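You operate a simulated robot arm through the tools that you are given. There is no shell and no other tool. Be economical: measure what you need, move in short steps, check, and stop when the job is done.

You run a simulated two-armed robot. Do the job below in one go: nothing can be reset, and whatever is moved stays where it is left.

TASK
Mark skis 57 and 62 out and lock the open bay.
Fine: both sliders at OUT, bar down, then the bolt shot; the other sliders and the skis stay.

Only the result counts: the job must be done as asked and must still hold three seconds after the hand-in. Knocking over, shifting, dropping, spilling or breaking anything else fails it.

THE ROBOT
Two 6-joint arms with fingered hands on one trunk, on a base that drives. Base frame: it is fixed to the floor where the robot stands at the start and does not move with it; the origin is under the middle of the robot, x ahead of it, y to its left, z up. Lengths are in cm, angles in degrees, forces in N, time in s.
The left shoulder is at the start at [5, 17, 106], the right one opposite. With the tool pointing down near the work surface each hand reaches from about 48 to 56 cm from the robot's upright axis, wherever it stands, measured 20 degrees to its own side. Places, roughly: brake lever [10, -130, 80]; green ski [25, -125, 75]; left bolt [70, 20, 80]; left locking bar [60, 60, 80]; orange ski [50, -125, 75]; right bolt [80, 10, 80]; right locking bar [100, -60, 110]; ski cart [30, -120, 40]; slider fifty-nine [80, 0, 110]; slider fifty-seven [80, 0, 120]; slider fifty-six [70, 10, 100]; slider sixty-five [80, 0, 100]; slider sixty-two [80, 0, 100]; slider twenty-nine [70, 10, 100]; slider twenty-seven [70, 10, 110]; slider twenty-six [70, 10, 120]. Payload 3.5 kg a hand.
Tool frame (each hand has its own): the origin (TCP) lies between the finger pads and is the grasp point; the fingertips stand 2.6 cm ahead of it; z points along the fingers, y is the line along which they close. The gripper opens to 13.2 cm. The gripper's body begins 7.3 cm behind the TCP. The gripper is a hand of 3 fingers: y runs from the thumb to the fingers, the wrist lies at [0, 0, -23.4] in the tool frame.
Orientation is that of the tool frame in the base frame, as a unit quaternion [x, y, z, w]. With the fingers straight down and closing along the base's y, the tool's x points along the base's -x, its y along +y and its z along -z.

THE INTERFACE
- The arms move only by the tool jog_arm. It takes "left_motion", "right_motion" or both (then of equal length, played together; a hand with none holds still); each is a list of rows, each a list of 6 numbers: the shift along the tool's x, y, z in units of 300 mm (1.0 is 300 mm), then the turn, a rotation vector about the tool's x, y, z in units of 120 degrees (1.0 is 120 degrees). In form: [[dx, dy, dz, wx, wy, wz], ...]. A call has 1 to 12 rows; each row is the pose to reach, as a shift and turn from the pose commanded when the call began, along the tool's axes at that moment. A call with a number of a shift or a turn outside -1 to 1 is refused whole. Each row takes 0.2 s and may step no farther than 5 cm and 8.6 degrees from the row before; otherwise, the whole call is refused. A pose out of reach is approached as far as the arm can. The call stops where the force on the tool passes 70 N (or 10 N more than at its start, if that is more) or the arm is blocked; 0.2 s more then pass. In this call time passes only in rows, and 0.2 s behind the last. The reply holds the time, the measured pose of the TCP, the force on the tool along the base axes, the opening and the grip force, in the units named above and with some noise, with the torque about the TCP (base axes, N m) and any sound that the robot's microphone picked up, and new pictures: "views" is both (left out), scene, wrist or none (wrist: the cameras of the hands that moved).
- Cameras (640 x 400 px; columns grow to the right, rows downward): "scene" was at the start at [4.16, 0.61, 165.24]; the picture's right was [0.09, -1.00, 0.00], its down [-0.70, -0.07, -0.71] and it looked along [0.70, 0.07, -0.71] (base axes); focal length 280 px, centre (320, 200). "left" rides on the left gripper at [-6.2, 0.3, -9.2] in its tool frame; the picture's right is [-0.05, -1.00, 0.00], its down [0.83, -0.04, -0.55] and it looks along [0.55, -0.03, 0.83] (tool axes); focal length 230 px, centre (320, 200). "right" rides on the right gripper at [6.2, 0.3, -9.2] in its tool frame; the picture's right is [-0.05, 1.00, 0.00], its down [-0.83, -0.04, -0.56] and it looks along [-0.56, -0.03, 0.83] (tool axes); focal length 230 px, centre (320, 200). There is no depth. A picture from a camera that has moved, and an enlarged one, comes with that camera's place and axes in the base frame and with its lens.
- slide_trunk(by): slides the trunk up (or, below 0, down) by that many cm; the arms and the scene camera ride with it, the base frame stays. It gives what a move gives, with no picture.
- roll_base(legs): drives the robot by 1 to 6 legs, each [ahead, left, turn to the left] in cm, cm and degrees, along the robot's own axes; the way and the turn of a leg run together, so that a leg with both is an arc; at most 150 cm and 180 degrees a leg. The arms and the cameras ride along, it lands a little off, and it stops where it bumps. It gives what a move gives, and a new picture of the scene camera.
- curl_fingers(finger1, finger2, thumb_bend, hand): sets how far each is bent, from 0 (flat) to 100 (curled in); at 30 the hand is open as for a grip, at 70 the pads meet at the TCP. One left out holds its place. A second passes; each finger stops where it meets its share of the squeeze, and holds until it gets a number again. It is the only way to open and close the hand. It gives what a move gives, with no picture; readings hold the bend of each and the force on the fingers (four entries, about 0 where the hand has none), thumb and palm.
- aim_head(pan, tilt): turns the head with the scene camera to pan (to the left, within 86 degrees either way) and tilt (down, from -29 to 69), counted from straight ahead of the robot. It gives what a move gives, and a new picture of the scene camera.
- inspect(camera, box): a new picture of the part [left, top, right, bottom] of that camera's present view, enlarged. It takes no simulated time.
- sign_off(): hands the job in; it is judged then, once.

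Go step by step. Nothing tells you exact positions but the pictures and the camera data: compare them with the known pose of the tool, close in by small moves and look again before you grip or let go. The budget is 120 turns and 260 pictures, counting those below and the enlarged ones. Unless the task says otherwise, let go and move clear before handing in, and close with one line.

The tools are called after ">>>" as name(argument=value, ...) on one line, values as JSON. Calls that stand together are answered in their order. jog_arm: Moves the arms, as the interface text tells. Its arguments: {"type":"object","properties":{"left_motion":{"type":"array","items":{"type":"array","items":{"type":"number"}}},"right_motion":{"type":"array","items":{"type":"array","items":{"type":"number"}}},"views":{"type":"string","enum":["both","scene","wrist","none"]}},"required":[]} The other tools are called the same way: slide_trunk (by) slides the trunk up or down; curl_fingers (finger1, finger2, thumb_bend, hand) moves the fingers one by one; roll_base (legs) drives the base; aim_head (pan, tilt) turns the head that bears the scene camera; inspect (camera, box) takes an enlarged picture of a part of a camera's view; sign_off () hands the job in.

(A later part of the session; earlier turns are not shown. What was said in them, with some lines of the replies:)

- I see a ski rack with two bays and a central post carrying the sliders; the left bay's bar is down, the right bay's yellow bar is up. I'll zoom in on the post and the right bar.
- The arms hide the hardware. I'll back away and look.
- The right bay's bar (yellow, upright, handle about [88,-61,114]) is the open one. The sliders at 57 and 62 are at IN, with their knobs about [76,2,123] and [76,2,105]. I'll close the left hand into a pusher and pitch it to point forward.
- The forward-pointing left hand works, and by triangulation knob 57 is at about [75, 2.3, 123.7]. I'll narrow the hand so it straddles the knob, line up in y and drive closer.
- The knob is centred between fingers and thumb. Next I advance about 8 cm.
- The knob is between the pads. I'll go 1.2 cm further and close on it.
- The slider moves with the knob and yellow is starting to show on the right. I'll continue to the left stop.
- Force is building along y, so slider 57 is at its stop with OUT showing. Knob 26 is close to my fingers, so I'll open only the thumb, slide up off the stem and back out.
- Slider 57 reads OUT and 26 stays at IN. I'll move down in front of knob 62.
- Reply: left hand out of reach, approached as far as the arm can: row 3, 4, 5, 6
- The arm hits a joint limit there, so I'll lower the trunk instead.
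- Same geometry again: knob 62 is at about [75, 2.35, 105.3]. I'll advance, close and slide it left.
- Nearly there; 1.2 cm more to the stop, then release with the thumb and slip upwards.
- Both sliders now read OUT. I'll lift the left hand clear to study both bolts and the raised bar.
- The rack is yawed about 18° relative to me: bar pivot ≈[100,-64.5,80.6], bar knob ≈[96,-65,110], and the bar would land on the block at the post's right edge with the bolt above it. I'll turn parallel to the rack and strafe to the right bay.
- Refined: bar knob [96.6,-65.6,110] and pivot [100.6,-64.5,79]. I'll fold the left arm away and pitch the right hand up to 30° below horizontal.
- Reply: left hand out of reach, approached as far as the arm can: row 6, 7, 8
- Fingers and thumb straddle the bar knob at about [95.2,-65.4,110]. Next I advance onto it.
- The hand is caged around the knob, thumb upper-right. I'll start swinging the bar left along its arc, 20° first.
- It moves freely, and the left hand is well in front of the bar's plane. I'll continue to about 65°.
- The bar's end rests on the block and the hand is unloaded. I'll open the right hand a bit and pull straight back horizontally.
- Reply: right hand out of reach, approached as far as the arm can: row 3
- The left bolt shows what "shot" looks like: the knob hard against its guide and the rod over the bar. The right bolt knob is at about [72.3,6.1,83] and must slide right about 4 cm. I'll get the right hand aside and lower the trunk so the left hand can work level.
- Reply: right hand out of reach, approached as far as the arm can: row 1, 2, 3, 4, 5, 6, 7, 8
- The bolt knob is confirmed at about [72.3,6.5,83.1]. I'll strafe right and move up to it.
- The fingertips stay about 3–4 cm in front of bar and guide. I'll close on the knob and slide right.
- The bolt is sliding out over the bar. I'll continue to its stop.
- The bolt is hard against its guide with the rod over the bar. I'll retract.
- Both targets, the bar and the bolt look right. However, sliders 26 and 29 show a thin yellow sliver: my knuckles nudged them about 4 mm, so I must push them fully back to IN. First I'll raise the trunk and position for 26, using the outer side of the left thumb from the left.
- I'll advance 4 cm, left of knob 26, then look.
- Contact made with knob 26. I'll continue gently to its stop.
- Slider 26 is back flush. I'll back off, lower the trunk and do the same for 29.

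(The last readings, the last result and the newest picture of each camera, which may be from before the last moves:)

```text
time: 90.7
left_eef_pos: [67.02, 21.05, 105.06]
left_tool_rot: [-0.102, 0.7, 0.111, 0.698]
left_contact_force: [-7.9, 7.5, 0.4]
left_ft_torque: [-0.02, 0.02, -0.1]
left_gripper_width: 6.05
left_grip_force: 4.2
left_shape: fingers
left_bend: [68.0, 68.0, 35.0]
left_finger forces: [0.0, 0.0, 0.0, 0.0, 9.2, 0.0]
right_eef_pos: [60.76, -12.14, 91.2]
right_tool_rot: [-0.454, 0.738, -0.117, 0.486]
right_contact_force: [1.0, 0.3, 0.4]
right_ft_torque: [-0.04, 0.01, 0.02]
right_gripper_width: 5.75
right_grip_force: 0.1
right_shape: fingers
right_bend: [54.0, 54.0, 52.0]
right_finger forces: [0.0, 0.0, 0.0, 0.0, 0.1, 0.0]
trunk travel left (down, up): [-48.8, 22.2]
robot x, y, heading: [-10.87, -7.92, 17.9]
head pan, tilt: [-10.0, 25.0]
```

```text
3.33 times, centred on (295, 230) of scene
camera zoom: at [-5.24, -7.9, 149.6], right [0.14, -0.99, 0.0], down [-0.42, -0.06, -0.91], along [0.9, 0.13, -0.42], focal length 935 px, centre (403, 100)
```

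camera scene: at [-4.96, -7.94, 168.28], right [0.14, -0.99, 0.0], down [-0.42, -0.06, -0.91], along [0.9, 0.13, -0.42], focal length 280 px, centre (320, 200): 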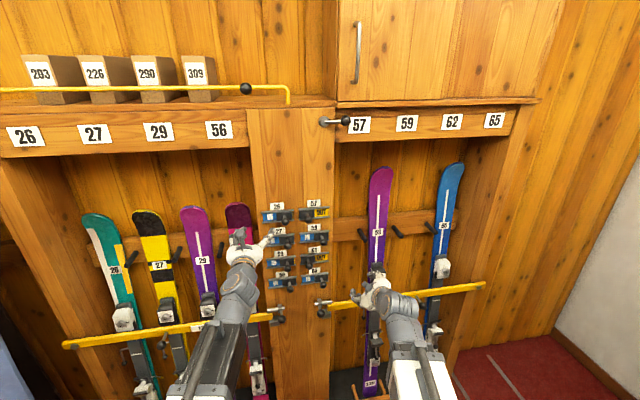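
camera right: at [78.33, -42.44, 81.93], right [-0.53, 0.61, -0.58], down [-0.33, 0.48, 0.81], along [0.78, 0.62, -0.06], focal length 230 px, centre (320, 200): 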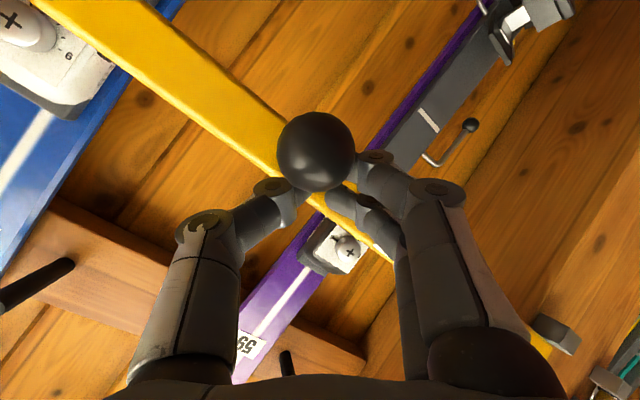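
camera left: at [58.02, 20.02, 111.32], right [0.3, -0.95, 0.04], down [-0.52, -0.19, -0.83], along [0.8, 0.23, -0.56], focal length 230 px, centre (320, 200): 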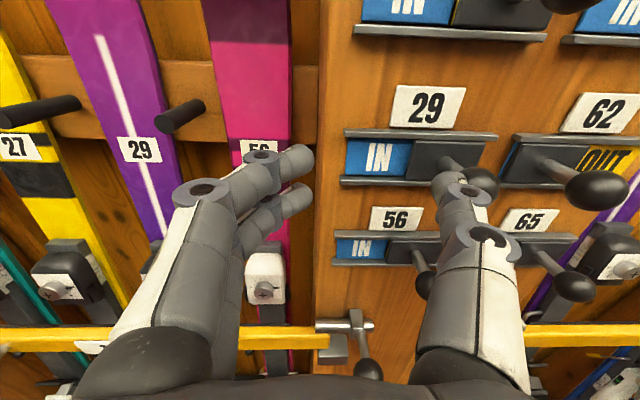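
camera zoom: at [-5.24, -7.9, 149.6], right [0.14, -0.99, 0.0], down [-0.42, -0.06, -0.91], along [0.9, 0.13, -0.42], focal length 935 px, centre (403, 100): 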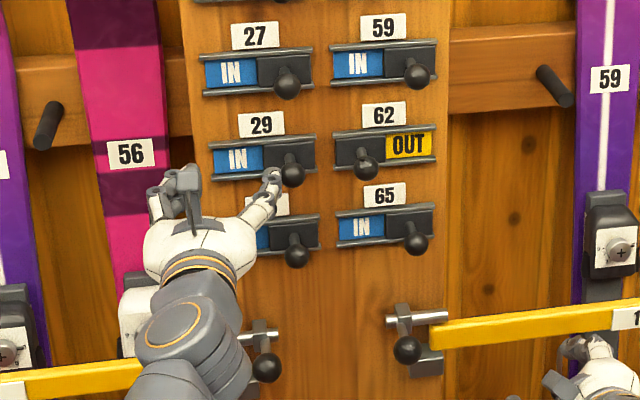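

Slider 29 is at its stop too. I'll back off and do a final check.

>>> jog_arm(left_motion=[[0, 0.05, 0, 0, 0, 0], [0, 0.085, -0.05, 0, 0, 0], [0, 0.085, -0.2, 0, 0, 0]], views="none")

>>> roll_base(legs=[[-25, 0, 0]])

>>> inspect(camera="scene", box=[235, 150, 345, 220])

>>> inspect(camera="scene", box=[235, 200, 345, 300])

```text
time: 91.5
left_eef_pos: [60.48, 21.61, 105.08]
left_tool_rot: [-0.1, 0.7, 0.111, 0.698]
left_contact_force: [0.0, -0.5, 0.5]
left_ft_torque: [0.04, 0.04, 0.02]
left_gripper_width: 6.88
left_grip_force: 0.1
left_shape: fingers
left_bend: [68.0, 68.0, 32.0]
left_finger forces: [0.1, 0.0, 0.0, 0.0, 0.0, 0.0]
right_eef_pos: [60.87, -12.08, 91.06]
right_tool_rot: [-0.453, 0.738, -0.117, 0.486]
right_contact_force: [-0.3, -0.5, 0.6]
right_ft_torque: [-0.01, -0.01, -0.03]
right_gripper_width: 5.72
right_grip_force: 0.1
right_shape: fingers
right_bend: [54.0, 54.0, 52.0]
right_finger forces: [0.0, 0.0, 0.1, 0.0, 0.1, 0.1]
trunk travel left (down, up): [-48.8, 22.2]
robot x, y, heading: [-10.34, -7.98, 17.9]
head pan, tilt: [-10.0, 25.0]
```

```text
time: 93.3
left_eef_pos: [37.07, 14.07, 104.94]
left_tool_rot: [-0.102, 0.7, 0.112, 0.698]
left_contact_force: [0.4, 0.1, -0.6]
left_ft_torque: [0.02, 0.02, 0.0]
left_gripper_width: 6.89
left_grip_force: 0.0
left_shape: fingers
left_bend: [68.0, 68.0, 32.0]
left_finger forces: [0.0, 0.0, 0.0, 0.0, 0.0, 0.0]
right_eef_pos: [37.5, -19.53, 91.13]
right_tool_rot: [-0.454, 0.738, -0.116, 0.486]
right_contact_force: [-0.1, -0.2, -0.8]
right_ft_torque: [0.0, 0.03, -0.03]
right_gripper_width: 5.72
right_grip_force: 0.1
right_shape: fingers
right_bend: [54.0, 54.0, 52.0]
right_finger forces: [0.0, 0.0, 0.0, 0.0, 0.1, 0.0]
trunk travel left (down, up): [-48.8, 22.2]
robot x, y, heading: [-33.9, -15.46, 18.2]
head pan, tilt: [-10.0, 25.0]
camera scene: at [-28.56, -15.61, 149.59], right [0.14, -0.99, 0.0], down [-0.42, -0.06, -0.91], along [0.9, 0.13, -0.42], focal length 280 px, centre (320, 200)
```

scene: 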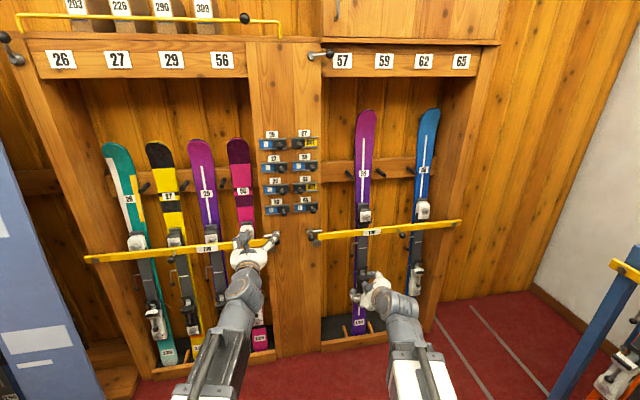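

```text
5.71 times, centred on (290, 185) of scene
camera zoom: at [-28.56, -15.61, 149.59], right [0.14, -0.99, 0.0], down [-0.42, -0.06, -0.91], along [0.9, 0.13, -0.42], focal length 1602 px, centre (491, 286)
```

zoom: 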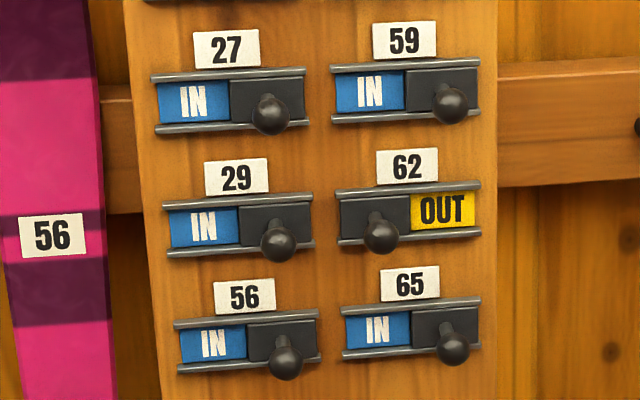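

```text
4.00 times, centred on (290, 250) of scene
camera zoom: at [-28.56, -15.61, 149.59], right [0.14, -0.99, 0.0], down [-0.42, -0.06, -0.91], along [0.9, 0.13, -0.42], focal length 1122 px, centre (440, 0)
```

zoom: 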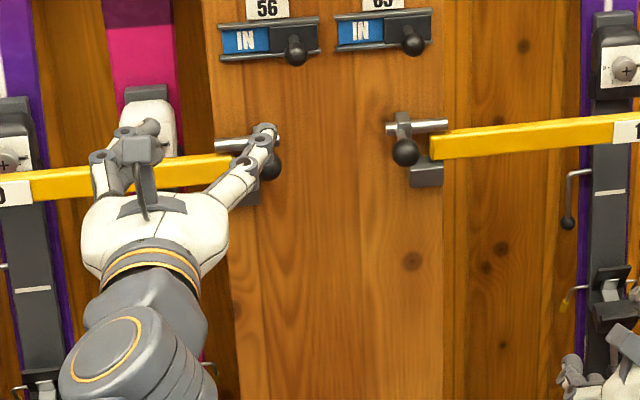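

>>> inspect(camera="scene", box=[245, 120, 335, 175])

```text
7.11 times, centred on (290, 148) of scene
camera zoom: at [-28.56, -15.61, 149.59], right [0.14, -0.99, 0.0], down [-0.42, -0.06, -0.91], along [0.9, 0.13, -0.42], focal length 1994 px, centre (533, 573)
```

zoom: 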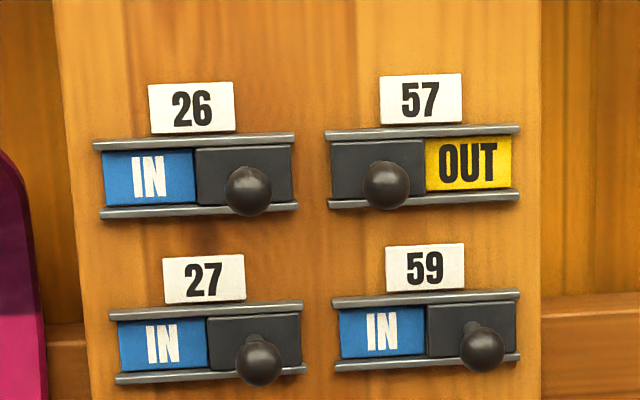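

Sliders 57 and 62 read OUT and the other six are fully at IN. The bar rests on its block, the bolt is shot over it, and both hands are clear.

>>> sign_off()

```text
The job is handed in.
```

The job is handed in: skis 57 and 62 are marked OUT, and the right bay's bar is down with its bolt shot. While moving 57 and 62 I nudged sliders 26 and 29 about 4 mm, so I pushed both fully back to IN; the last pictures show all six other sliders at IN and the skis in place.
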